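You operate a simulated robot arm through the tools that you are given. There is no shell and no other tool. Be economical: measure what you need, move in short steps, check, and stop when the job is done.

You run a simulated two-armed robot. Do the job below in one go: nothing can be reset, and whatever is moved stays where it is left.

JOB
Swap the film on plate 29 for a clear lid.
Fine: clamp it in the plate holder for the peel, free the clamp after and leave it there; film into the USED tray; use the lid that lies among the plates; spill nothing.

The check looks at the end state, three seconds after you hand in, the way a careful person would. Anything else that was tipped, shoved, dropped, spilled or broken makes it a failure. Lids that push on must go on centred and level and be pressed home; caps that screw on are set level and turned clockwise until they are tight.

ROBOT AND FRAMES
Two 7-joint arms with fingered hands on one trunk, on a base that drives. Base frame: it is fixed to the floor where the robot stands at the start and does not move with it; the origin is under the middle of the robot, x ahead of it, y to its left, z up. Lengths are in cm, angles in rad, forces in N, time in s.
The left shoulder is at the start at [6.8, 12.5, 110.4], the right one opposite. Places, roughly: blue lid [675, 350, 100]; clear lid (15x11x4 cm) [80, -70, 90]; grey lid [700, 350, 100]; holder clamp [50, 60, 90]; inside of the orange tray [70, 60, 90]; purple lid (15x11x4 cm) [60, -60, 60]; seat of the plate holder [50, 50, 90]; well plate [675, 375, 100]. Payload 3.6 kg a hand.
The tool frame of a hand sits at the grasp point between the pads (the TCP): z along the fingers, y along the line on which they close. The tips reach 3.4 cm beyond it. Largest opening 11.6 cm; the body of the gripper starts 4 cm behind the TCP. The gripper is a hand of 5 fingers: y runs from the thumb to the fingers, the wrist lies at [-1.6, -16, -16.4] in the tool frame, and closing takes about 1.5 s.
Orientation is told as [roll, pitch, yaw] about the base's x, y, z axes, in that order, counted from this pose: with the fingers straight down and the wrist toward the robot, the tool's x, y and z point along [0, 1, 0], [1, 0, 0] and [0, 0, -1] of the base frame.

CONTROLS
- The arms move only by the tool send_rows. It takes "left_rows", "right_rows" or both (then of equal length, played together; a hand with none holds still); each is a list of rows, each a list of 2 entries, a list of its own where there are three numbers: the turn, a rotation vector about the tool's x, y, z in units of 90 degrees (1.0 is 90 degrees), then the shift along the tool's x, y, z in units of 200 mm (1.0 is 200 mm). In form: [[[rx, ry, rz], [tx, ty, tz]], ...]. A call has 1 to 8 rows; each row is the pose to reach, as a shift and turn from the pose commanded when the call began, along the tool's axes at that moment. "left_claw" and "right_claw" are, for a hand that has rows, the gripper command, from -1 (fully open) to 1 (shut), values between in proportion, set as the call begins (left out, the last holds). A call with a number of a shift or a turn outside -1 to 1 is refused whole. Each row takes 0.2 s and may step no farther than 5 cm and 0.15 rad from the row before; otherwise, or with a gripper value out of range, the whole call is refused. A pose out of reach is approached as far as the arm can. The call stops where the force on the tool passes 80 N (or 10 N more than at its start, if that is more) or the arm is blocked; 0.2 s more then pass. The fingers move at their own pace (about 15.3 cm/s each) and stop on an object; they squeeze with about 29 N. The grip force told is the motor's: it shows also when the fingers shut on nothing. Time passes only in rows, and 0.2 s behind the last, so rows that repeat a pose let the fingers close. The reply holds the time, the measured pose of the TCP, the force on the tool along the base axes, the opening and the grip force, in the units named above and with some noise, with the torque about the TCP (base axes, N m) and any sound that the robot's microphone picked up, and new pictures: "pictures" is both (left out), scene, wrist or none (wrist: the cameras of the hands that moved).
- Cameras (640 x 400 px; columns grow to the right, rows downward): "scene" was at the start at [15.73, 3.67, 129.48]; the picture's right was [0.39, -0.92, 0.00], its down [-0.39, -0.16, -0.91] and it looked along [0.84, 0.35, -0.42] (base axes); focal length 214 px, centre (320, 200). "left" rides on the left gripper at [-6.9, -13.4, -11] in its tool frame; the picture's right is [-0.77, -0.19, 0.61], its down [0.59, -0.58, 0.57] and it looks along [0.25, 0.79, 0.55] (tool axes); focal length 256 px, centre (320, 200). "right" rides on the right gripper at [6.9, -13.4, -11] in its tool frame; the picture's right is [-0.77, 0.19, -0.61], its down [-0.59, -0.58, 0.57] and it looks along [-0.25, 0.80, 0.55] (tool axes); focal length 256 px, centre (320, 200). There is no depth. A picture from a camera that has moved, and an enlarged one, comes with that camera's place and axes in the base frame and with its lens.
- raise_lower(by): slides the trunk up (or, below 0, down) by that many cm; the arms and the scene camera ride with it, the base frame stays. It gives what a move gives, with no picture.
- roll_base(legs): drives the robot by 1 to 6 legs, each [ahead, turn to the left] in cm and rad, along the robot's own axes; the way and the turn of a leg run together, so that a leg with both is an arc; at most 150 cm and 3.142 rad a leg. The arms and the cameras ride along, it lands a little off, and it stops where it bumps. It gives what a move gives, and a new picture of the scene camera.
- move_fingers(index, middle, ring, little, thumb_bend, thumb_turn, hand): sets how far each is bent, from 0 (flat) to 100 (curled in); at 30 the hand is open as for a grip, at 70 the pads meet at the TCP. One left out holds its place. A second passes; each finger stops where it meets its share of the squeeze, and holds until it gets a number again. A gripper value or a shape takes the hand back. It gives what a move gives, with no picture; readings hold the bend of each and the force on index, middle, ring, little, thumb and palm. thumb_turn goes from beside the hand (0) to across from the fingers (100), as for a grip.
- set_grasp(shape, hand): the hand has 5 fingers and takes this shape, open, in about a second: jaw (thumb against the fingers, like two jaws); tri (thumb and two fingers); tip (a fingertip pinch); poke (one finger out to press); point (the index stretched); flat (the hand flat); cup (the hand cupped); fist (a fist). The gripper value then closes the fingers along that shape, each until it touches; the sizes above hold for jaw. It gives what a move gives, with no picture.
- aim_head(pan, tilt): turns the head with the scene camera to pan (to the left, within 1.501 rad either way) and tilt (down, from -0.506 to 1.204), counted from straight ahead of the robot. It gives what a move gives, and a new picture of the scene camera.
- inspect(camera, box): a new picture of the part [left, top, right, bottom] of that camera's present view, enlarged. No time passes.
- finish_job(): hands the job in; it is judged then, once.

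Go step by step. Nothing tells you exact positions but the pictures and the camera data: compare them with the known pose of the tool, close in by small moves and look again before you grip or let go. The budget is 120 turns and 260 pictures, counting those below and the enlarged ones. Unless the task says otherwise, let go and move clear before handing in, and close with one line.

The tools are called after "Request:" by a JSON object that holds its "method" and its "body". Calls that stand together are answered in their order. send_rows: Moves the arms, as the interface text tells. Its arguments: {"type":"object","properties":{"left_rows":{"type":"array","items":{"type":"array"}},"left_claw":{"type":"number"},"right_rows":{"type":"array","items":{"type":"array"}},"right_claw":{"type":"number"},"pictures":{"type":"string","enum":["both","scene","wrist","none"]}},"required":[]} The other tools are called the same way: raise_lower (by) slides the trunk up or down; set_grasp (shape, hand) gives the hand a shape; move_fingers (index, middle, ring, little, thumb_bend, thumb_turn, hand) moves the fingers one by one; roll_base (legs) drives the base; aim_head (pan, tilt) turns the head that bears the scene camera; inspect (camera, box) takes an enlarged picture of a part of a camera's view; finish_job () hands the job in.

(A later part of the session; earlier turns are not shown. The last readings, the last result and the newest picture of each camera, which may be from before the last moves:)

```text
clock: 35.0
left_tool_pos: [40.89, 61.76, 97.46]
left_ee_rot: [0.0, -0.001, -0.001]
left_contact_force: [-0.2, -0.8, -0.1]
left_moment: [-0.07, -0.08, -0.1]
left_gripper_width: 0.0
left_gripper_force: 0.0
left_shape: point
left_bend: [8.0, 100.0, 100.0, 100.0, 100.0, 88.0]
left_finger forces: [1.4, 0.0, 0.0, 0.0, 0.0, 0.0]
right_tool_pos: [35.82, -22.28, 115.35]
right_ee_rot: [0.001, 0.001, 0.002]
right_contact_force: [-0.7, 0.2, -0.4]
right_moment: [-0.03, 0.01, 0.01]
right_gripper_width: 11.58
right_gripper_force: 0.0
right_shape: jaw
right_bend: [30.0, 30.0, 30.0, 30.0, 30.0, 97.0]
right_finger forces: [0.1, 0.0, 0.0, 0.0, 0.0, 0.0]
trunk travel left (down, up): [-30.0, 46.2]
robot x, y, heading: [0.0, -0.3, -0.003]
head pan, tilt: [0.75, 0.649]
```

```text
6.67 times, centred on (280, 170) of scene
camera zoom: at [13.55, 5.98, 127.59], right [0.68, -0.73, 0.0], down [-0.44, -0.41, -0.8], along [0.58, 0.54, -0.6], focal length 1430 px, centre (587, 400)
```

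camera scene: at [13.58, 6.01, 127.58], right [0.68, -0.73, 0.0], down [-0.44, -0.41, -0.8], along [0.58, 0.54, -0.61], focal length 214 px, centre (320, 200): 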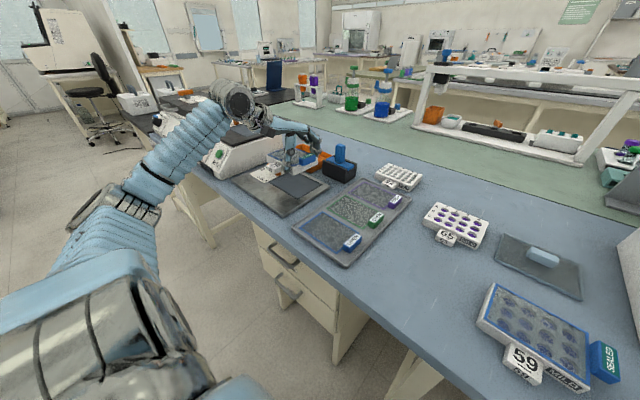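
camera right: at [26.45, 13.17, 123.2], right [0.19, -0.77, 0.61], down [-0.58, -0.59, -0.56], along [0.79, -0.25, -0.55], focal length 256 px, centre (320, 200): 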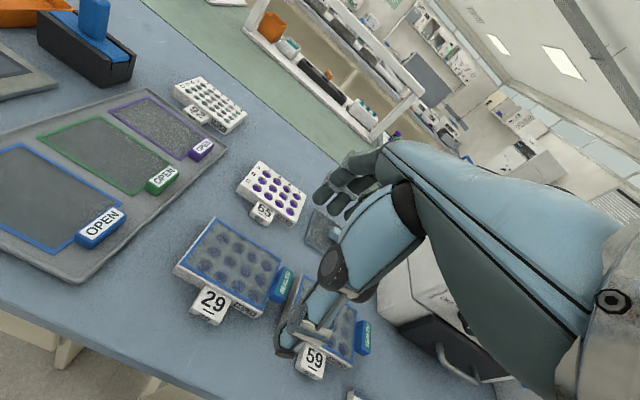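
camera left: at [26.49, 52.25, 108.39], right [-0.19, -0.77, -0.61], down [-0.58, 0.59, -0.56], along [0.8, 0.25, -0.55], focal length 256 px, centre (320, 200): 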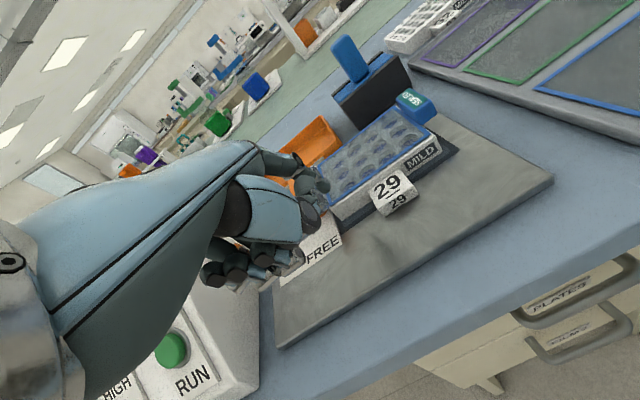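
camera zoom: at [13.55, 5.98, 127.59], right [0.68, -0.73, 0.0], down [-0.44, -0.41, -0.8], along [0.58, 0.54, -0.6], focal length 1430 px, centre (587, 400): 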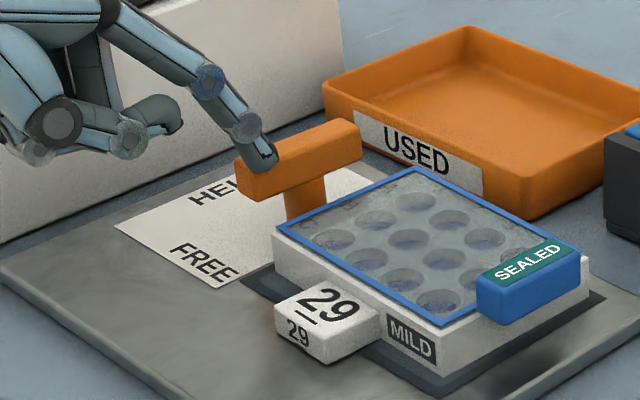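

Contact made. I'll continue the arc.

Request:
{"method": "send_rows", "body": {"left_rows": [[[0, 0, 0], [0.035, 0.0, 0]], [[0, 0, 0], [0.07, 0.01, 0]], [[0, 0, 0], [0.1, 0.03, 0]]], "pictures": "none"}}

Request:
{"method": "inspect", "body": {"camera": "scene", "box": [240, 140, 320, 200]}}

```text
clock: 35.8
left_tool_pos: [41.54, 63.71, 97.55]
left_ee_rot: [0.001, 0.001, 0.001]
left_contact_force: [-1.6, -0.9, 3.1]
left_moment: [-0.05, -0.19, -0.15]
left_gripper_width: 0.0
left_gripper_force: 0.0
left_shape: point
left_bend: [8.0, 100.0, 100.0, 100.0, 100.0, 88.0]
left_finger forces: [2.5, 0.0, 0.0, 0.0, 0.0, 0.0]
right_tool_pos: [35.83, -22.37, 115.4]
right_ee_rot: [-0.001, 0.0, 0.0]
right_contact_force: [0.8, 0.0, 0.6]
right_moment: [-0.02, 0.0, -0.01]
right_gripper_width: 11.59
right_gripper_force: 0.1
right_shape: jaw
right_bend: [30.0, 30.0, 30.0, 30.0, 30.0, 97.0]
right_finger forces: [0.1, 0.1, 0.1, 0.1, 0.0, 0.1]
trunk travel left (down, up): [-30.0, 46.2]
robot x, y, heading: [0.07, 0.09, 0.001]
head pan, tilt: [0.75, 0.649]
```

```text
6.67 times, centred on (280, 170) of scene
camera zoom: at [13.52, 5.98, 127.59], right [0.68, -0.73, 0.0], down [-0.44, -0.41, -0.8], along [0.58, 0.54, -0.6], focal length 1430 px, centre (587, 400)
```

zoom: 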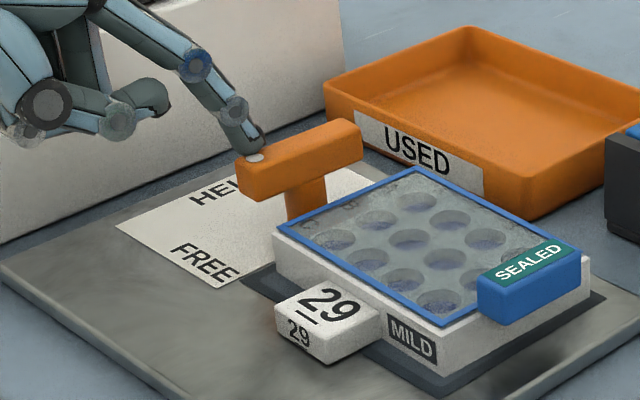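

The fingertip slid over the lever top; it needs to be about 1 cm lower. I'll lift, return and come down lower.

Request:
{"method": "send_rows", "body": {"left_rows": [[[0, 0, 0], [0, 0, -0.1]], [[0, 0, 0], [-0.1, -0.005, -0.1]], [[0, 0, 0], [-0.205, -0.01, -0.1]], [[0, 0, 0], [-0.205, -0.01, 0.0]], [[0, 0, 0], [-0.205, -0.01, 0.04]]], "pictures": "none"}}

Request:
{"method": "inspect", "body": {"camera": "scene", "box": [240, 140, 320, 200]}}

Request:
{"method": "inspect", "body": {"camera": "left", "box": [280, 120, 400, 240]}}

```text
clock: 37.0
left_tool_pos: [41.44, 59.54, 96.58]
left_ee_rot: [0.0, 0.0, 0.0]
left_contact_force: [-0.5, 0.5, 1.3]
left_moment: [-0.02, 0.02, -0.02]
left_gripper_width: 0.0
left_gripper_force: 0.0
left_shape: point
left_bend: [8.0, 100.0, 100.0, 100.0, 100.0, 88.0]
left_finger forces: [0.0, 0.0, 0.0, 0.0, 0.0, 0.0]
right_tool_pos: [35.84, -22.28, 115.36]
right_ee_rot: [-0.002, 0.002, 0.0]
right_contact_force: [-0.1, 0.1, -0.1]
right_moment: [0.0, 0.0, -0.02]
right_gripper_width: 11.58
right_gripper_force: 0.0
right_shape: jaw
right_bend: [30.0, 30.0, 30.0, 30.0, 30.0, 97.0]
right_finger forces: [0.1, 0.0, 0.0, 0.0, 0.0, 0.0]
trunk travel left (down, up): [-30.0, 46.2]
robot x, y, heading: [-0.01, -0.02, -0.001]
head pan, tilt: [0.75, 0.649]
```

```text
6.67 times, centred on (280, 170) of scene
camera zoom: at [13.56, 6.01, 127.58], right [0.68, -0.73, 0.0], down [-0.44, -0.41, -0.8], along [0.58, 0.54, -0.6], focal length 1430 px, centre (587, 400)
```

zoom: 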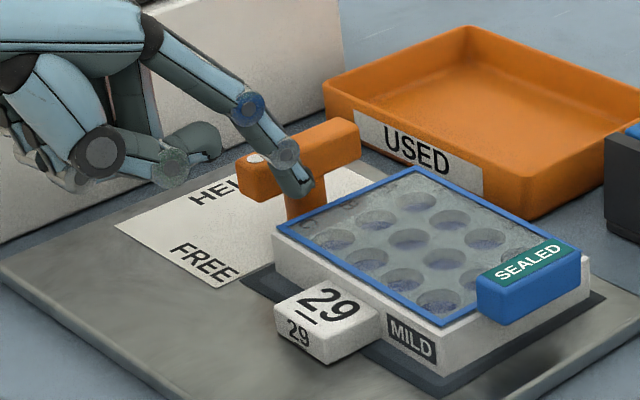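

```text
3.33 times, centred on (340, 180) of left
camera zoom: at [28.07, 52.83, 107.7], right [-0.19, -0.77, -0.61], down [-0.58, 0.59, -0.57], along [0.8, 0.25, -0.55], focal length 853 px, centre (253, 267)
```

zoom: 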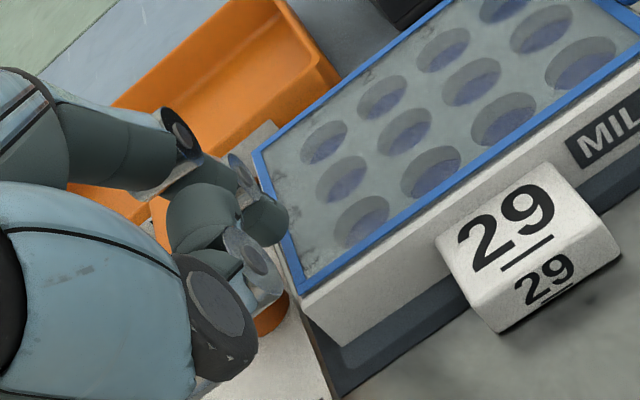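

Request:
{"method": "send_rows", "body": {"left_rows": [[[0, 0, 0], [0.025, 0, 0.01]], [[0, 0, 0], [0.035, 0, 0.025]], [[0, 0, 0], [0.07, -0.005, 0.025]], [[0, 0, 0], [0.105, -0.01, 0.025]], [[0, 0, 0], [0.14, -0.01, 0.025]]], "pictures": "none"}}

Request:
{"method": "inspect", "body": {"camera": "scene", "box": [240, 140, 320, 200]}}

```text
clock: 38.1
left_tool_pos: [41.11, 62.44, 96.13]
left_ee_rot: [0.0, 0.0, 0.0]
left_contact_force: [-0.2, 0.1, 0.0]
left_moment: [0.01, 0.01, -0.03]
left_gripper_width: 0.03
left_gripper_force: 0.1
left_shape: point
left_bend: [8.0, 100.0, 100.0, 100.0, 100.0, 88.0]
left_finger forces: [0.1, 0.1, 0.0, 0.0, 0.0, 0.0]
right_tool_pos: [35.89, -22.21, 115.34]
right_ee_rot: [0.0, 0.002, 0.0]
right_contact_force: [-0.1, -0.4, -0.1]
right_moment: [-0.01, -0.02, -0.01]
right_gripper_width: 11.62
right_gripper_force: 0.0
right_shape: jaw
right_bend: [30.0, 30.0, 30.0, 30.0, 30.0, 97.0]
right_finger forces: [0.0, 0.0, 0.1, 0.0, 0.0, 0.0]
trunk travel left (down, up): [-30.0, 46.2]
robot x, y, heading: [0.46, -0.36, -0.002]
head pan, tilt: [0.75, 0.649]
```

```text
6.67 times, centred on (280, 170) of scene
camera zoom: at [13.56, 6.03, 127.58], right [0.68, -0.73, 0.0], down [-0.44, -0.41, -0.8], along [0.58, 0.54, -0.6], focal length 1430 px, centre (587, 400)
```

zoom: 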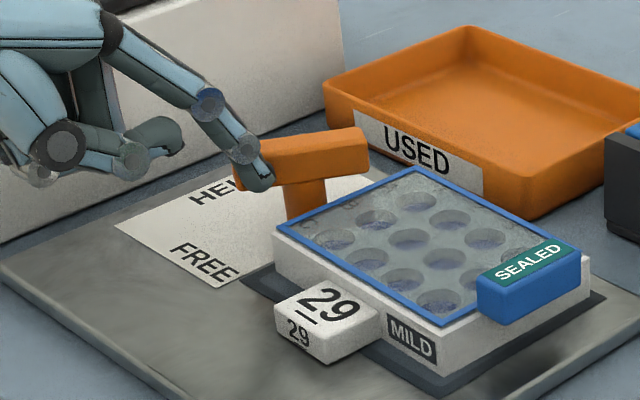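

The lever is turning. Continuing the arc.

Request:
{"method": "send_rows", "body": {"left_rows": [[[0, 0, 0], [0.035, 0, 0]], [[0, 0, 0], [0.07, 0.0, 0]], [[0, 0, 0], [0.105, 0.012, 0]], [[0, 0, 0], [0.14, 0.0275, 0]]], "pictures": "none"}}

Request:
{"method": "inspect", "body": {"camera": "scene", "box": [240, 140, 320, 200]}}

```text
clock: 39.1
left_tool_pos: [41.63, 65.07, 96.05]
left_ee_rot: [0.001, -0.001, 0.001]
left_contact_force: [-0.6, -0.2, -0.3]
left_moment: [0.01, 0.07, -0.02]
left_gripper_width: 10.8
left_gripper_force: 0.1
left_shape: point
left_bend: [8.0, 100.0, 100.0, 100.0, 100.0, 88.0]
left_finger forces: [0.0, 0.0, 0.1, 0.0, 0.1, 0.1]
right_tool_pos: [35.85, -22.14, 115.47]
right_ee_rot: [0.0, 0.002, 0.0]
right_contact_force: [-0.5, 0.1, 0.8]
right_moment: [0.0, -0.01, -0.01]
right_gripper_width: 11.61
right_gripper_force: 0.0
right_shape: jaw
right_bend: [30.0, 30.0, 30.0, 30.0, 30.0, 97.0]
right_finger forces: [0.0, 0.0, 0.0, 0.0, 0.0, 0.1]
trunk travel left (down, up): [-30.0, 46.2]
robot x, y, heading: [0.25, -0.08, 0.001]
head pan, tilt: [0.75, 0.649]
```

```text
6.67 times, centred on (280, 170) of scene
camera zoom: at [13.56, 6.02, 127.58], right [0.68, -0.73, 0.0], down [-0.44, -0.41, -0.8], along [0.58, 0.54, -0.6], focal length 1430 px, centre (587, 400)
```

zoom: 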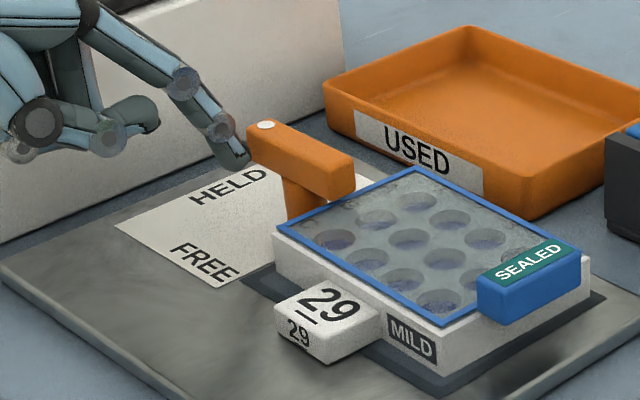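

The lever has swung to HELD, with its short end over the plate edge. I'll give the knob a small nudge to make sure it's fully home.

Request:
{"method": "send_rows", "body": {"left_rows": [[[0, 0, 0], [0, 0.05, 0]], [[0, 0, 0], [0, 0.09, 0]], [[0, 0, 0], [0, 0.12, 0]]], "pictures": "none"}}

Request:
{"method": "inspect", "body": {"camera": "scene", "box": [240, 140, 320, 200]}}

```text
clock: 40.0
left_tool_pos: [43.9, 64.95, 96.12]
left_ee_rot: [0.0, 0.0, 0.001]
left_contact_force: [-13.1, 0.0, 4.2]
left_moment: [0.0, 0.17, -0.09]
left_gripper_width: 10.79
left_gripper_force: 0.1
left_shape: point
left_bend: [14.0, 100.0, 100.0, 100.0, 100.0, 88.0]
left_finger forces: [13.1, 0.1, 0.0, 0.0, 0.1, 0.0]
right_tool_pos: [35.8, -22.36, 115.43]
right_ee_rot: [0.003, -0.001, -0.001]
right_contact_force: [-0.1, 0.3, 0.4]
right_moment: [0.0, 0.0, 0.04]
right_gripper_width: 11.59
right_gripper_force: 0.1
right_shape: jaw
right_bend: [30.0, 30.0, 30.0, 30.0, 30.0, 97.0]
right_finger forces: [0.0, 0.0, 0.1, 0.1, 0.1, 0.0]
trunk travel left (down, up): [-30.0, 46.2]
robot x, y, heading: [0.15, 0.09, -0.001]
head pan, tilt: [0.75, 0.649]
```

```text
6.67 times, centred on (280, 170) of scene
camera zoom: at [13.3, 6.03, 127.61], right [0.68, -0.73, 0.0], down [-0.44, -0.41, -0.8], along [0.58, 0.55, -0.6], focal length 1430 px, centre (587, 400)
```

zoom: 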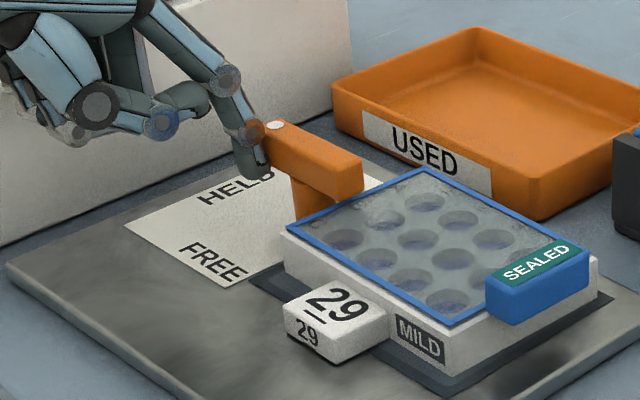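

Lever is firmly at its stop on HELD. I'll back off, rise, and make a fingertip pinch for the film tab at about (52.3, 45.4, 93).

Request:
{"method": "send_rows", "body": {"left_rows": [[[0, 0, 0], [0, -0.15, 0]], [[0, 0, 0], [0, -0.2, -0.2]], [[0, 0, 0], [0, -0.2, -0.4]], [[0, 0, 0], [-0.24, -0.2, -0.4]], [[0, 0, 0], [-0.48, -0.2, -0.4]], [[0, 0, 0], [-0.7, -0.2, -0.4]], [[0, 0, 0], [-0.9, -0.15, -0.4]], [[0, 0, 0], [-0.985, 0.0, -0.4]]], "pictures": "none"}}

Request:
{"method": "set_grasp", "body": {"hand": "left", "shape": "tip"}}

Request:
{"method": "send_rows", "body": {"left_rows": [[[0, 0, 0], [0, 0.1, 0]], [[0, 0, 0], [0, 0.2, 0]], [[0, 0, 0], [0, 0.3, 0]], [[0, 0, 0], [0, 0.42, 0]]], "pictures": "wrist"}}

Request:
{"method": "inspect", "body": {"camera": "left", "box": [220, 140, 460, 380]}}

Request:
{"method": "inspect", "body": {"camera": "scene", "box": [230, 120, 350, 210]}}

```text
clock: 41.8
left_tool_pos: [44.03, 45.19, 104.23]
left_ee_rot: [-0.001, 0.0, 0.0]
left_contact_force: [0.5, 0.5, -0.1]
left_moment: [0.03, 0.0, 0.0]
left_gripper_width: 10.8
left_gripper_force: 0.0
left_shape: point
left_bend: [8.0, 100.0, 100.0, 100.0, 100.0, 88.0]
left_finger forces: [0.1, 0.1, 0.1, 0.1, 0.1, 0.0]
right_tool_pos: [35.97, -22.2, 115.4]
right_ee_rot: [0.001, 0.001, 0.001]
right_contact_force: [0.7, -0.4, 0.3]
right_moment: [-0.01, -0.05, 0.0]
right_gripper_width: 11.59
right_gripper_force: 0.1
right_shape: jaw
right_bend: [30.0, 30.0, 30.0, 30.0, 30.0, 97.0]
right_finger forces: [0.0, 0.0, 0.0, 0.1, 0.1, 0.0]
trunk travel left (down, up): [-30.0, 46.2]
robot x, y, heading: [-0.18, -0.19, -0.001]
head pan, tilt: [0.75, 0.649]
```

```text
clock: 42.6
left_tool_pos: [44.04, 45.31, 104.26]
left_ee_rot: [0.0, 0.001, -0.001]
left_contact_force: [-0.2, 0.9, -0.1]
left_moment: [-0.02, 0.0, 0.03]
left_gripper_width: 11.58
left_gripper_force: 0.0
left_shape: tip
left_bend: [29.0, 96.0, 98.0, 98.0, 30.0, 97.0]
left_finger forces: [0.0, 0.0, 0.1, 0.0, 0.0, 0.0]
right_tool_pos: [35.96, -22.24, 115.45]
right_ee_rot: [-0.001, 0.002, -0.001]
right_contact_force: [0.2, 0.1, -0.1]
right_moment: [-0.02, -0.02, -0.03]
right_gripper_width: 11.57
right_gripper_force: 0.0
right_shape: jaw
right_bend: [30.0, 30.0, 30.0, 30.0, 30.0, 97.0]
right_finger forces: [0.0, 0.1, 0.0, 0.0, 0.0, 0.0]
trunk travel left (down, up): [-30.0, 46.2]
robot x, y, heading: [0.1, 0.2, 0.001]
head pan, tilt: [0.75, 0.649]
```

```text
clock: 43.6
left_tool_pos: [52.6, 45.41, 104.0]
left_ee_rot: [0.002, 0.0, 0.001]
left_contact_force: [-0.1, 0.2, -0.2]
left_moment: [0.0, 0.0, 0.0]
left_gripper_width: 11.6
left_gripper_force: 0.0
left_shape: tip
left_bend: [29.0, 96.0, 98.0, 98.0, 30.0, 97.0]
left_finger forces: [0.0, 0.0, 0.0, 0.0, 0.1, 0.1]
right_tool_pos: [35.93, -22.34, 115.4]
right_ee_rot: [0.0, 0.001, -0.001]
right_contact_force: [1.1, 0.3, 0.6]
right_moment: [0.01, -0.01, 0.01]
right_gripper_width: 11.6
right_gripper_force: 0.1
right_shape: jaw
right_bend: [30.0, 30.0, 30.0, 30.0, 30.0, 97.0]
right_finger forces: [0.0, 0.1, 0.1, 0.0, 0.0, 0.1]
trunk travel left (down, up): [-30.0, 46.2]
robot x, y, heading: [-0.25, 0.21, -0.0]
head pan, tilt: [0.75, 0.649]
camera left: at [39.15, 38.58, 115.03], right [-0.19, -0.77, -0.61], down [-0.58, 0.59, -0.57], along [0.8, 0.25, -0.55], focal length 256 px, centre (320, 200)
```

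left: 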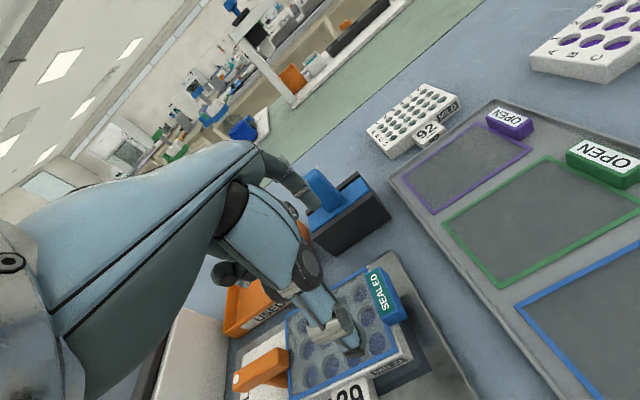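

```text
1.67 times, centred on (340, 260) of left
camera zoom: at [39.15, 38.58, 115.03], right [-0.19, -0.77, -0.61], down [-0.58, 0.59, -0.57], along [0.8, 0.25, -0.55], focal length 427 px, centre (287, 100)
```

zoom: 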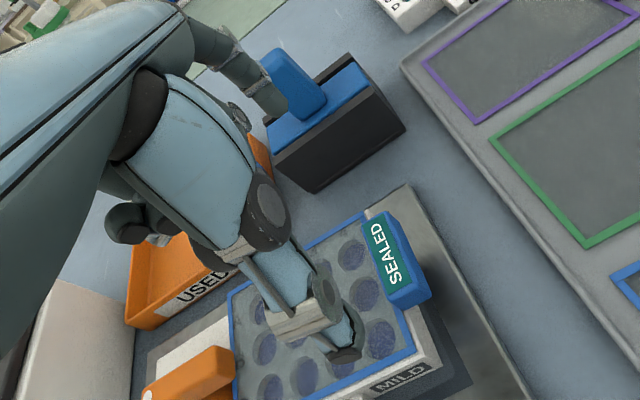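

```text
4.44 times, centred on (290, 165) of scene
camera zoom: at [13.6, 5.98, 127.58], right [0.68, -0.73, 0.0], down [-0.44, -0.41, -0.8], along [0.58, 0.54, -0.6], focal length 953 px, centre (453, 356)
```

zoom: 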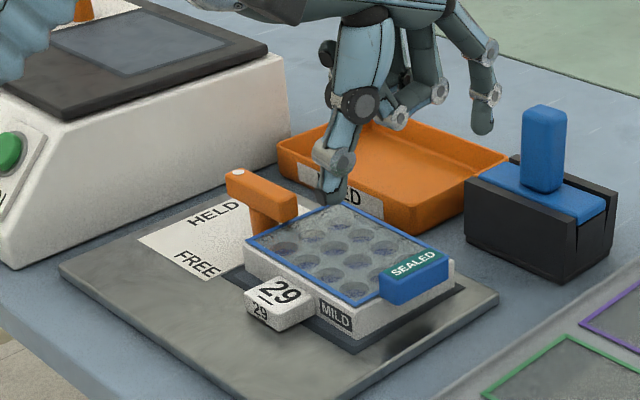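

Request:
{"method": "send_rows", "body": {"left_rows": [[[0, 0, 0], [-0.015, -0.012, 0.15]], [[0, 0, 0], [-0.015, -0.012, 0.3]], [[0, 0, 0], [-0.015, -0.012, 0.38]]], "pictures": "wrist"}}

Request:
{"method": "inspect", "body": {"camera": "left", "box": [220, 140, 460, 380]}}

Request:
{"method": "inspect", "body": {"camera": "scene", "box": [250, 130, 350, 205]}}

```text
clock: 44.5
left_tool_pos: [52.24, 45.26, 96.4]
left_ee_rot: [-0.001, 0.002, 0.0]
left_contact_force: [-0.4, -0.3, 1.2]
left_moment: [0.0, 0.03, -0.03]
left_gripper_width: 11.57
left_gripper_force: 0.0
left_shape: tip
left_bend: [29.0, 96.0, 98.0, 98.0, 30.0, 97.0]
left_finger forces: [0.0, 0.1, 0.0, 0.0, 0.0, 0.0]
right_tool_pos: [35.96, -22.18, 115.45]
right_ee_rot: [0.0, 0.002, -0.001]
right_contact_force: [-0.4, 0.5, -0.7]
right_moment: [-0.01, -0.01, -0.01]
right_gripper_width: 11.6
right_gripper_force: 0.0
right_shape: jaw
right_bend: [30.0, 30.0, 30.0, 30.0, 30.0, 97.0]
right_finger forces: [0.1, 0.0, 0.1, 0.0, 0.1, 0.0]
trunk travel left (down, up): [-30.0, 46.2]
robot x, y, heading: [0.18, 0.04, -0.002]
head pan, tilt: [0.75, 0.649]
camera left: at [38.84, 38.43, 107.44], right [-0.19, -0.77, -0.61], down [-0.58, 0.59, -0.57], along [0.8, 0.25, -0.55], focal length 256 px, centre (320, 200)
```

left: 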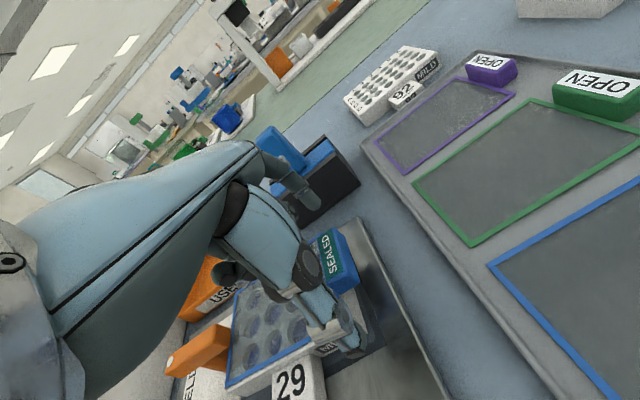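

```text
1.67 times, centred on (340, 260) of left
camera zoom: at [38.84, 38.43, 107.44], right [-0.19, -0.77, -0.61], down [-0.58, 0.59, -0.57], along [0.8, 0.25, -0.55], focal length 427 px, centre (287, 100)
```

zoom: 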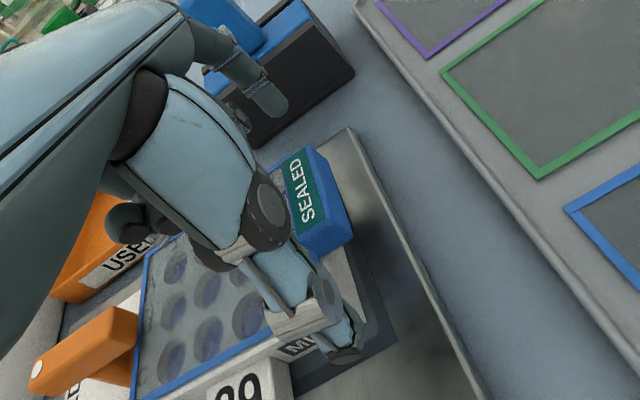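

```text
5.33 times, centred on (300, 168) of scene
camera zoom: at [13.57, 6.02, 127.58], right [0.68, -0.73, 0.0], down [-0.44, -0.41, -0.8], along [0.58, 0.54, -0.6], focal length 1144 px, centre (427, 373)
```

zoom: 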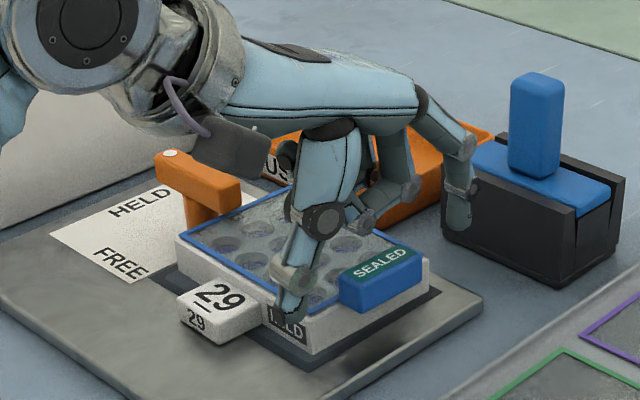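

Thumb and index straddle the tab. Lowering slightly and closing on it.

Request:
{"method": "send_rows", "body": {"left_rows": [[[0, 0, 0], [-0.012, 0, 0.02]], [[0, 0, 0], [-0.012, 0, 0.042]]], "pictures": "none"}}

Request:
{"method": "send_rows", "body": {"left_rows": [[[0, 0, 0], [0, 0, 0]], [[0, 0, 0], [0, 0, 0]], [[0, 0, 0], [0, 0, 0]], [[0, 0, 0], [0, 0, 0]], [[0, 0, 0], [0, 0, 0]], [[0, 0, 0], [0, 0, 0]]], "left_claw": 1, "pictures": "wrist"}}

Request:
{"method": "inspect", "body": {"camera": "left", "box": [220, 140, 460, 380]}}

Request:
{"method": "inspect", "body": {"camera": "scene", "box": [250, 130, 350, 205]}}

```text
clock: 45.0
left_tool_pos: [52.2, 44.95, 95.65]
left_ee_rot: [0.0, 0.0, 0.001]
left_contact_force: [-0.4, 0.1, 0.0]
left_moment: [0.03, -0.04, 0.01]
left_gripper_width: 11.59
left_gripper_force: 0.1
left_shape: tip
left_bend: [29.0, 96.0, 98.0, 98.0, 30.0, 97.0]
left_finger forces: [0.0, 0.0, 0.1, 0.0, 0.0, 0.1]
right_tool_pos: [35.78, -22.27, 115.41]
right_ee_rot: [0.0, 0.002, 0.0]
right_contact_force: [-0.5, -0.9, -0.2]
right_moment: [0.0, -0.03, 0.01]
right_gripper_width: 11.62
right_gripper_force: 0.1
right_shape: jaw
right_bend: [30.0, 30.0, 30.0, 30.0, 30.0, 97.0]
right_finger forces: [0.0, 0.1, 0.1, 0.0, 0.0, 0.0]
trunk travel left (down, up): [-30.0, 46.2]
robot x, y, heading: [-0.01, -0.51, 0.002]
head pan, tilt: [0.75, 0.649]
```

```text
clock: 46.5
left_tool_pos: [52.16, 44.94, 95.52]
left_ee_rot: [-0.001, 0.0, 0.0]
left_contact_force: [-1.4, 1.0, -0.1]
left_moment: [-0.01, -0.06, -0.11]
left_gripper_width: 4.72
left_gripper_force: 28.5
left_shape: tip
left_bend: [48.0, 99.0, 100.0, 100.0, 66.0, 100.0]
left_finger forces: [27.1, 0.0, 0.1, 0.0, 27.1, 0.1]
right_tool_pos: [35.93, -22.32, 115.41]
right_ee_rot: [0.0, 0.001, 0.0]
right_contact_force: [-0.7, 0.4, 0.6]
right_moment: [0.0, -0.01, -0.03]
right_gripper_width: 11.61
right_gripper_force: 0.0
right_shape: jaw
right_bend: [30.0, 30.0, 30.0, 30.0, 30.0, 97.0]
right_finger forces: [0.1, 0.0, 0.0, 0.1, 0.0, 0.1]
trunk travel left (down, up): [-30.0, 46.2]
robot x, y, heading: [-0.28, -0.17, -0.002]
head pan, tilt: [0.75, 0.649]
camera left: at [38.85, 38.1, 106.69], right [-0.19, -0.77, -0.61], down [-0.58, 0.59, -0.57], along [0.8, 0.25, -0.55], focal length 256 px, centre (320, 200)
```

left: 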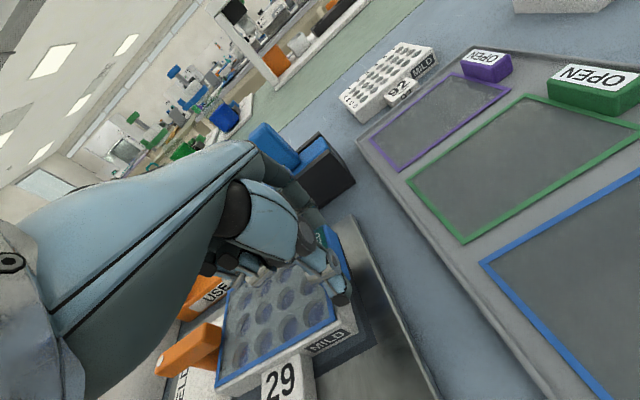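

```text
1.67 times, centred on (340, 260) of left
camera zoom: at [38.85, 38.1, 106.69], right [-0.19, -0.77, -0.61], down [-0.58, 0.59, -0.57], along [0.8, 0.25, -0.55], focal length 427 px, centre (287, 100)
```

zoom: 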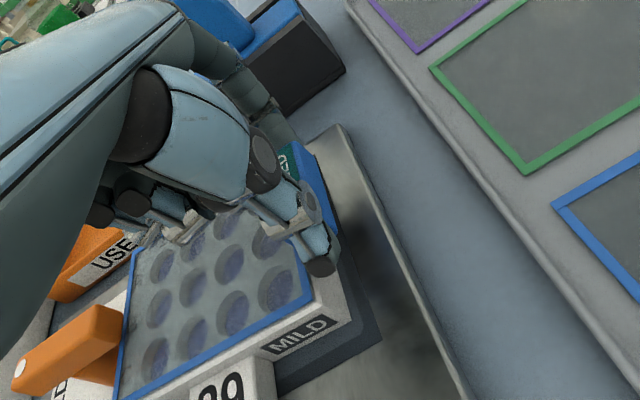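

```text
5.33 times, centred on (300, 168) of scene
camera zoom: at [13.54, 6.01, 127.58], right [0.68, -0.73, 0.0], down [-0.44, -0.41, -0.8], along [0.58, 0.54, -0.6], focal length 1144 px, centre (427, 373)
```

zoom: 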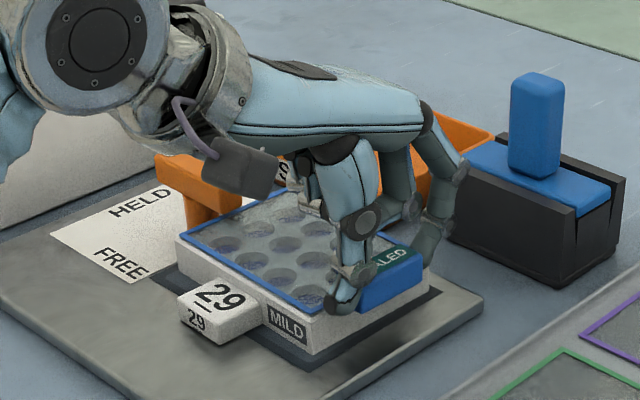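

The tab is held, 4.7 cm wide at 27 N. Starting the peel gently: up and over toward the clamp side.

Request:
{"method": "send_rows", "body": {"left_rows": [[[0, 0, 0], [0, 0, -0.015]], [[0, 0, 0], [0, 0, -0.03]], [[0, 0, 0], [0.005, 0, -0.045]], [[0, 0, 0], [0.01, 0, -0.06]]], "pictures": "none"}}

Request:
{"method": "inspect", "body": {"camera": "scene", "box": [250, 130, 350, 205]}}

```text
clock: 47.5
left_tool_pos: [52.17, 45.04, 96.94]
left_ee_rot: [0.0, 0.0, -0.001]
left_contact_force: [0.5, 0.3, -1.2]
left_moment: [-0.05, -0.02, -0.02]
left_gripper_width: 4.61
left_gripper_force: 29.2
left_shape: tip
left_bend: [49.0, 100.0, 100.0, 100.0, 67.0, 99.0]
left_finger forces: [26.2, 0.0, 0.0, 0.1, 25.2, 0.0]
right_tool_pos: [35.84, -22.22, 115.38]
right_ee_rot: [0.001, 0.003, 0.0]
right_contact_force: [-1.1, -0.1, 0.3]
right_moment: [0.03, 0.01, -0.03]
right_gripper_width: 11.57
right_gripper_force: 0.0
right_shape: jaw
right_bend: [30.0, 30.0, 30.0, 30.0, 30.0, 97.0]
right_finger forces: [0.0, 0.1, 0.0, 0.1, 0.1, 0.0]
trunk travel left (down, up): [-30.0, 46.2]
robot x, y, heading: [0.25, 0.43, -0.004]
head pan, tilt: [0.75, 0.649]
```

```text
5.33 times, centred on (300, 168) of scene
camera zoom: at [13.55, 6.0, 127.59], right [0.68, -0.73, 0.0], down [-0.44, -0.41, -0.8], along [0.58, 0.54, -0.6], focal length 1144 px, centre (427, 373)
```

zoom: 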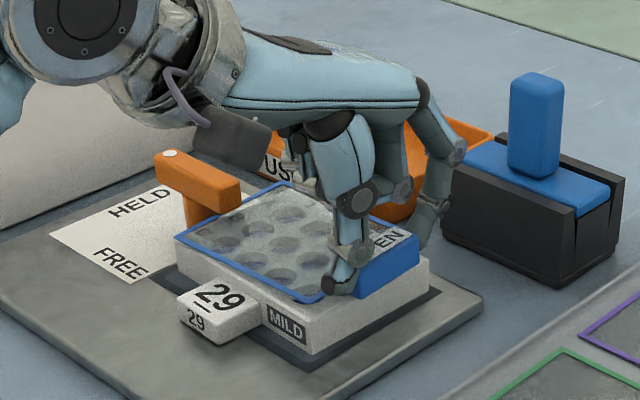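

The tag now reads OPEN, so the film is free. I'll slide it a little away from the clamp before lifting fully.

Request:
{"method": "send_rows", "body": {"left_rows": [[[0, 0, 0], [-0.05, 0, -0.005]], [[0, 0, 0], [-0.1, 0, -0.02]], [[0, 0, 0], [-0.12, 0, -0.1]], [[0, 0, 0], [-0.12, 0, -0.25]], [[0, 0, 0], [-0.12, 0, -0.4]]], "pictures": "wrist"}}

Request:
{"method": "inspect", "body": {"camera": "scene", "box": [220, 90, 380, 210]}}

```text
clock: 48.6
left_tool_pos: [51.86, 42.98, 104.61]
left_ee_rot: [0.0, 0.001, 0.0]
left_contact_force: [0.9, -0.1, 0.0]
left_moment: [0.0, -0.03, 0.01]
left_gripper_width: 4.6
left_gripper_force: 28.9
left_shape: tip
left_bend: [49.0, 100.0, 100.0, 100.0, 67.0, 99.0]
left_finger forces: [26.0, 0.1, 0.0, 0.0, 25.4, 0.0]
right_tool_pos: [35.89, -22.26, 115.46]
right_ee_rot: [0.0, 0.0, 0.001]
right_contact_force: [-0.3, 0.0, -0.7]
right_moment: [0.01, 0.02, 0.01]
right_gripper_width: 11.58
right_gripper_force: 0.0
right_shape: jaw
right_bend: [30.0, 30.0, 30.0, 30.0, 30.0, 97.0]
right_finger forces: [0.0, 0.0, 0.1, 0.0, 0.0, 0.0]
trunk travel left (down, up): [-30.0, 46.2]
robot x, y, heading: [-0.23, 0.05, 0.001]
head pan, tilt: [0.75, 0.649]
camera left: at [38.57, 36.03, 115.7], right [-0.19, -0.77, -0.61], down [-0.58, 0.59, -0.56], along [0.79, 0.25, -0.55], focal length 256 px, centre (320, 200)
```

left: 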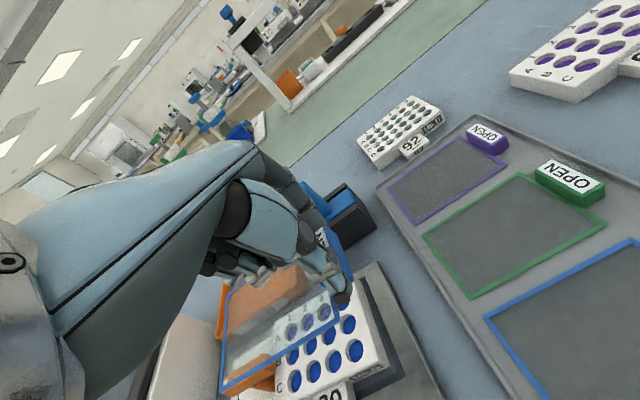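

```text
3.33 times, centred on (300, 150) of scene
camera zoom: at [13.55, 5.98, 127.59], right [0.68, -0.73, 0.0], down [-0.44, -0.41, -0.8], along [0.58, 0.54, -0.6], focal length 715 px, centre (387, 367)
```

zoom: 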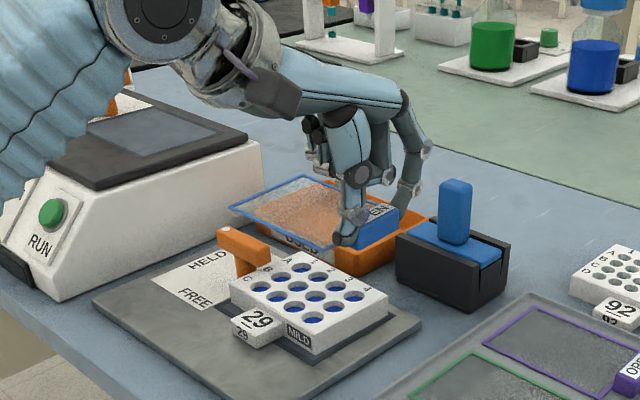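

The film is off cleanly. I'll carry it over the USED tray and check reach and alignment from above.

Request:
{"method": "send_rows", "body": {"left_rows": [[[0, 0, 0], [0.12, 0.13, 0]], [[0, 0, 0], [0.24, 0.26, 0]], [[0, 0, 0], [0.36, 0.39, 0]], [[0, 0, 0], [0.49, 0.52, 0]], [[0, 0, 0], [0.62, 0.65, 0]]], "pictures": "wrist"}}

Request:
{"method": "inspect", "body": {"camera": "scene", "box": [220, 90, 380, 210]}}

Request:
{"method": "inspect", "body": {"camera": "left", "box": [160, 200, 400, 400]}}

```text
clock: 49.9
left_tool_pos: [65.28, 55.23, 104.7]
left_ee_rot: [0.0, 0.003, -0.002]
left_contact_force: [-0.1, -0.2, -0.2]
left_moment: [0.0, 0.0, 0.0]
left_gripper_width: 4.59
left_gripper_force: 28.8
left_shape: tip
left_bend: [49.0, 100.0, 100.0, 100.0, 67.0, 99.0]
left_finger forces: [25.9, 0.1, 0.0, 0.1, 25.3, 0.1]
right_tool_pos: [35.93, -22.36, 115.39]
right_ee_rot: [0.0, 0.002, 0.001]
right_contact_force: [0.5, 0.5, 0.1]
right_moment: [0.01, -0.01, 0.01]
right_gripper_width: 11.59
right_gripper_force: 0.0
right_shape: jaw
right_bend: [30.0, 30.0, 30.0, 30.0, 30.0, 97.0]
right_finger forces: [0.0, 0.0, 0.0, 0.0, 0.1, 0.0]
trunk travel left (down, up): [-30.0, 46.2]
robot x, y, heading: [-0.2, -0.21, -0.002]
head pan, tilt: [0.75, 0.649]
camera left: at [51.85, 48.42, 115.77], right [-0.19, -0.77, -0.61], down [-0.58, 0.59, -0.56], along [0.79, 0.25, -0.55], focal length 256 px, centre (320, 200)
```

left: 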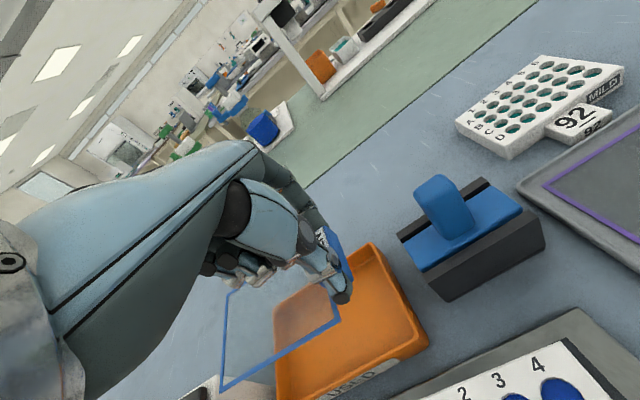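

```text
3.33 times, centred on (300, 150) of scene
camera zoom: at [13.63, 5.99, 127.57], right [0.68, -0.73, 0.0], down [-0.44, -0.41, -0.8], along [0.58, 0.54, -0.61], focal length 715 px, centre (387, 367)
```

zoom: 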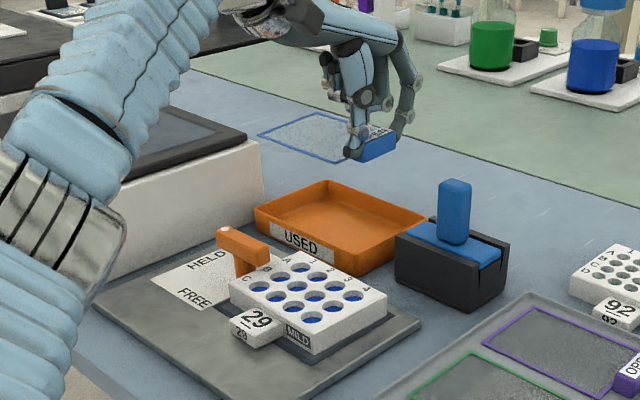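

```text
2.00 times, centred on (280, 300) of left
camera zoom: at [51.85, 48.42, 115.77], right [-0.19, -0.77, -0.61], down [-0.58, 0.59, -0.56], along [0.79, 0.25, -0.55], focal length 512 px, centre (400, 0)
```

zoom: 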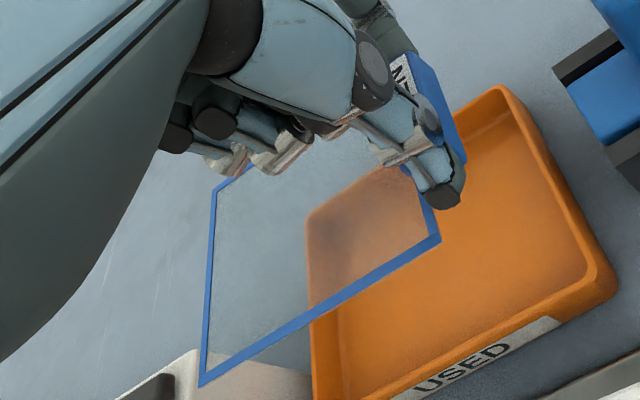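

Reach is fine. I'll shift about 1.2 cm forward and lower the film into the tray.

Request:
{"method": "send_rows", "body": {"left_rows": [[[0, 0, 0], [0.02, 0.06, 0.12]], [[0, 0, 0], [0.02, 0.06, 0.24]], [[0, 0, 0], [0.02, 0.06, 0.36]]], "pictures": "wrist"}}

Request:
{"method": "inspect", "body": {"camera": "left", "box": [160, 200, 400, 400]}}

Request:
{"method": "inspect", "body": {"camera": "scene", "box": [240, 110, 360, 200]}}

```text
clock: 50.6
left_tool_pos: [66.55, 55.8, 97.44]
left_ee_rot: [-0.001, 0.002, 0.001]
left_contact_force: [-0.2, 0.2, -0.5]
left_moment: [-0.05, 0.01, 0.01]
left_gripper_width: 4.6
left_gripper_force: 28.9
left_shape: tip
left_bend: [49.0, 100.0, 100.0, 100.0, 67.0, 99.0]
left_finger forces: [25.8, 0.0, 0.1, 0.0, 25.2, 0.1]
right_tool_pos: [35.86, -22.15, 115.38]
right_ee_rot: [0.0, 0.003, 0.0]
right_contact_force: [-0.1, 0.4, -0.9]
right_moment: [0.0, 0.0, 0.03]
right_gripper_width: 11.57
right_gripper_force: 0.0
right_shape: jaw
right_bend: [30.0, 30.0, 30.0, 30.0, 30.0, 97.0]
right_finger forces: [0.1, 0.0, 0.0, 0.0, 0.0, 0.1]
trunk travel left (down, up): [-30.0, 46.2]
robot x, y, heading: [0.21, -0.07, -0.001]
head pan, tilt: [0.75, 0.649]
camera left: at [53.16, 48.87, 108.49], right [-0.19, -0.77, -0.61], down [-0.58, 0.59, -0.57], along [0.8, 0.25, -0.55], focal length 256 px, centre (320, 200)
```

left: 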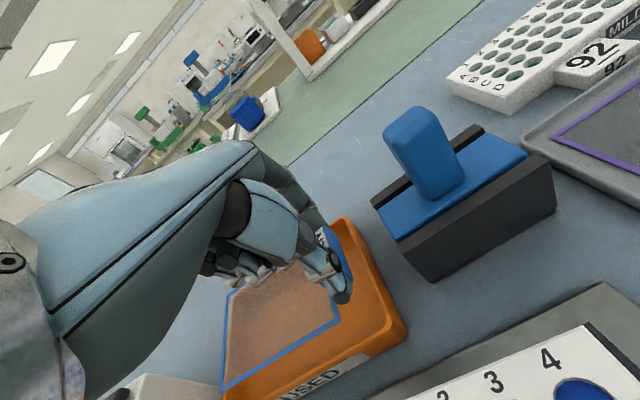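

```text
2.00 times, centred on (280, 300) of left
camera zoom: at [53.16, 48.87, 108.49], right [-0.19, -0.77, -0.61], down [-0.58, 0.59, -0.57], along [0.8, 0.25, -0.55], focal length 512 px, centre (400, 0)
```

zoom: 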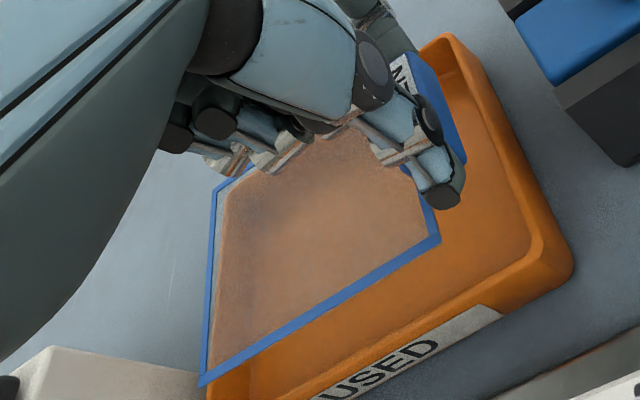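

```text
4.44 times, centred on (300, 155) of scene
camera zoom: at [13.6, 6.04, 127.57], right [0.68, -0.73, 0.0], down [-0.44, -0.41, -0.8], along [0.58, 0.54, -0.61], focal length 953 px, centre (409, 400)
```

zoom: 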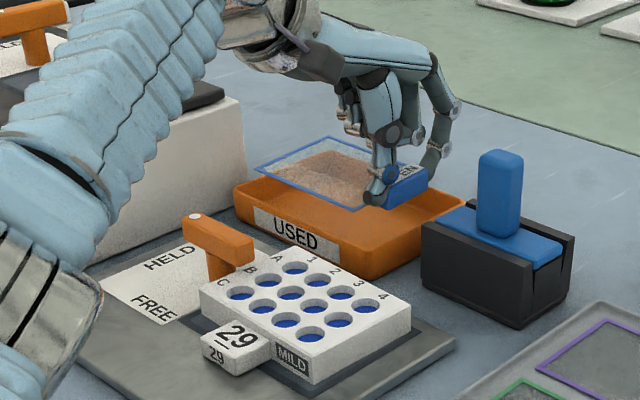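

Request:
{"method": "send_rows", "body": {"left_rows": [[[0, 0, 0], [0.025, 0, 0.06]], [[0, 0, 0], [0.025, 0, 0.12]], [[0, 0, 0], [0.025, 0, 0.17]]], "pictures": "wrist"}}

Request:
{"method": "inspect", "body": {"camera": "scene", "box": [240, 110, 360, 200]}}

Request:
{"method": "inspect", "body": {"camera": "left", "box": [160, 200, 400, 400]}}

```text
clock: 51.5
left_tool_pos: [66.38, 56.14, 94.09]
left_ee_rot: [0.0, 0.002, -0.001]
left_contact_force: [0.4, 0.3, -0.9]
left_moment: [0.0, 0.01, -0.01]
left_gripper_width: 4.58
left_gripper_force: 29.3
left_shape: tip
left_bend: [49.0, 100.0, 100.0, 100.0, 67.0, 99.0]
left_finger forces: [25.8, 0.1, 0.0, 0.1, 25.1, 0.1]
right_tool_pos: [36.04, -22.27, 115.19]
right_ee_rot: [0.001, 0.003, 0.001]
right_contact_force: [0.4, 0.5, 0.6]
right_moment: [0.0, -0.03, 0.03]
right_gripper_width: 11.57
right_gripper_force: 0.0
right_shape: jaw
right_bend: [30.0, 30.0, 30.0, 30.0, 30.0, 97.0]
right_finger forces: [0.0, 0.0, 0.0, 0.1, 0.0, 0.1]
trunk travel left (down, up): [-30.0, 46.2]
robot x, y, heading: [-0.07, -0.21, -0.002]
head pan, tilt: [0.75, 0.649]
camera left: at [53.01, 49.25, 105.15], right [-0.19, -0.77, -0.61], down [-0.58, 0.59, -0.57], along [0.79, 0.25, -0.55], focal length 256 px, centre (320, 200)
```

left: 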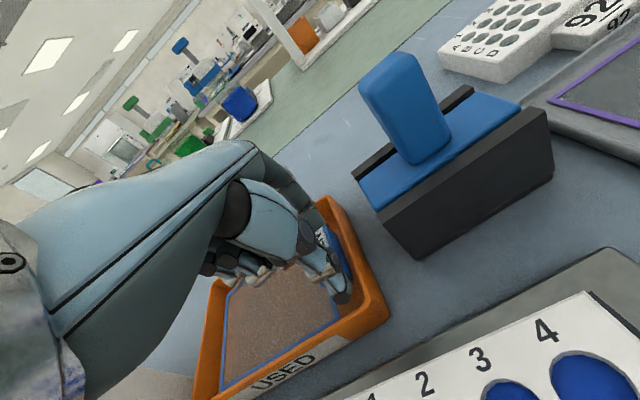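

```text
4.44 times, centred on (300, 155) of scene
camera zoom: at [13.58, 6.03, 127.58], right [0.68, -0.73, 0.0], down [-0.44, -0.41, -0.8], along [0.58, 0.54, -0.6], focal length 953 px, centre (409, 400)
```

zoom: 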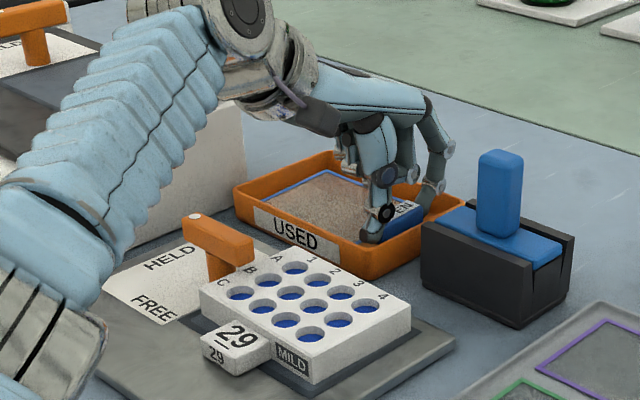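

```text
2.00 times, centred on (280, 300) of left
camera zoom: at [53.01, 49.25, 105.15], right [-0.19, -0.77, -0.61], down [-0.58, 0.59, -0.57], along [0.79, 0.25, -0.55], focal length 512 px, centre (400, 0)
```

zoom: 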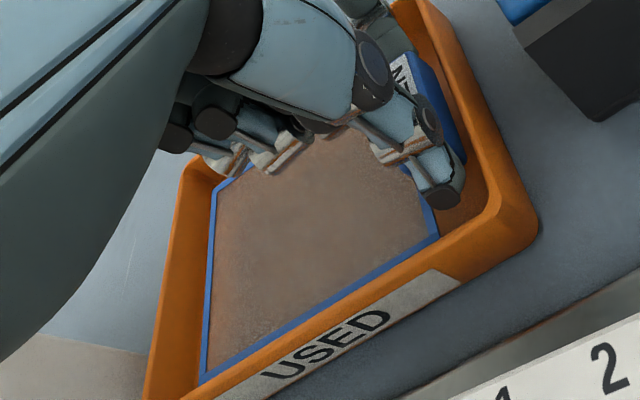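

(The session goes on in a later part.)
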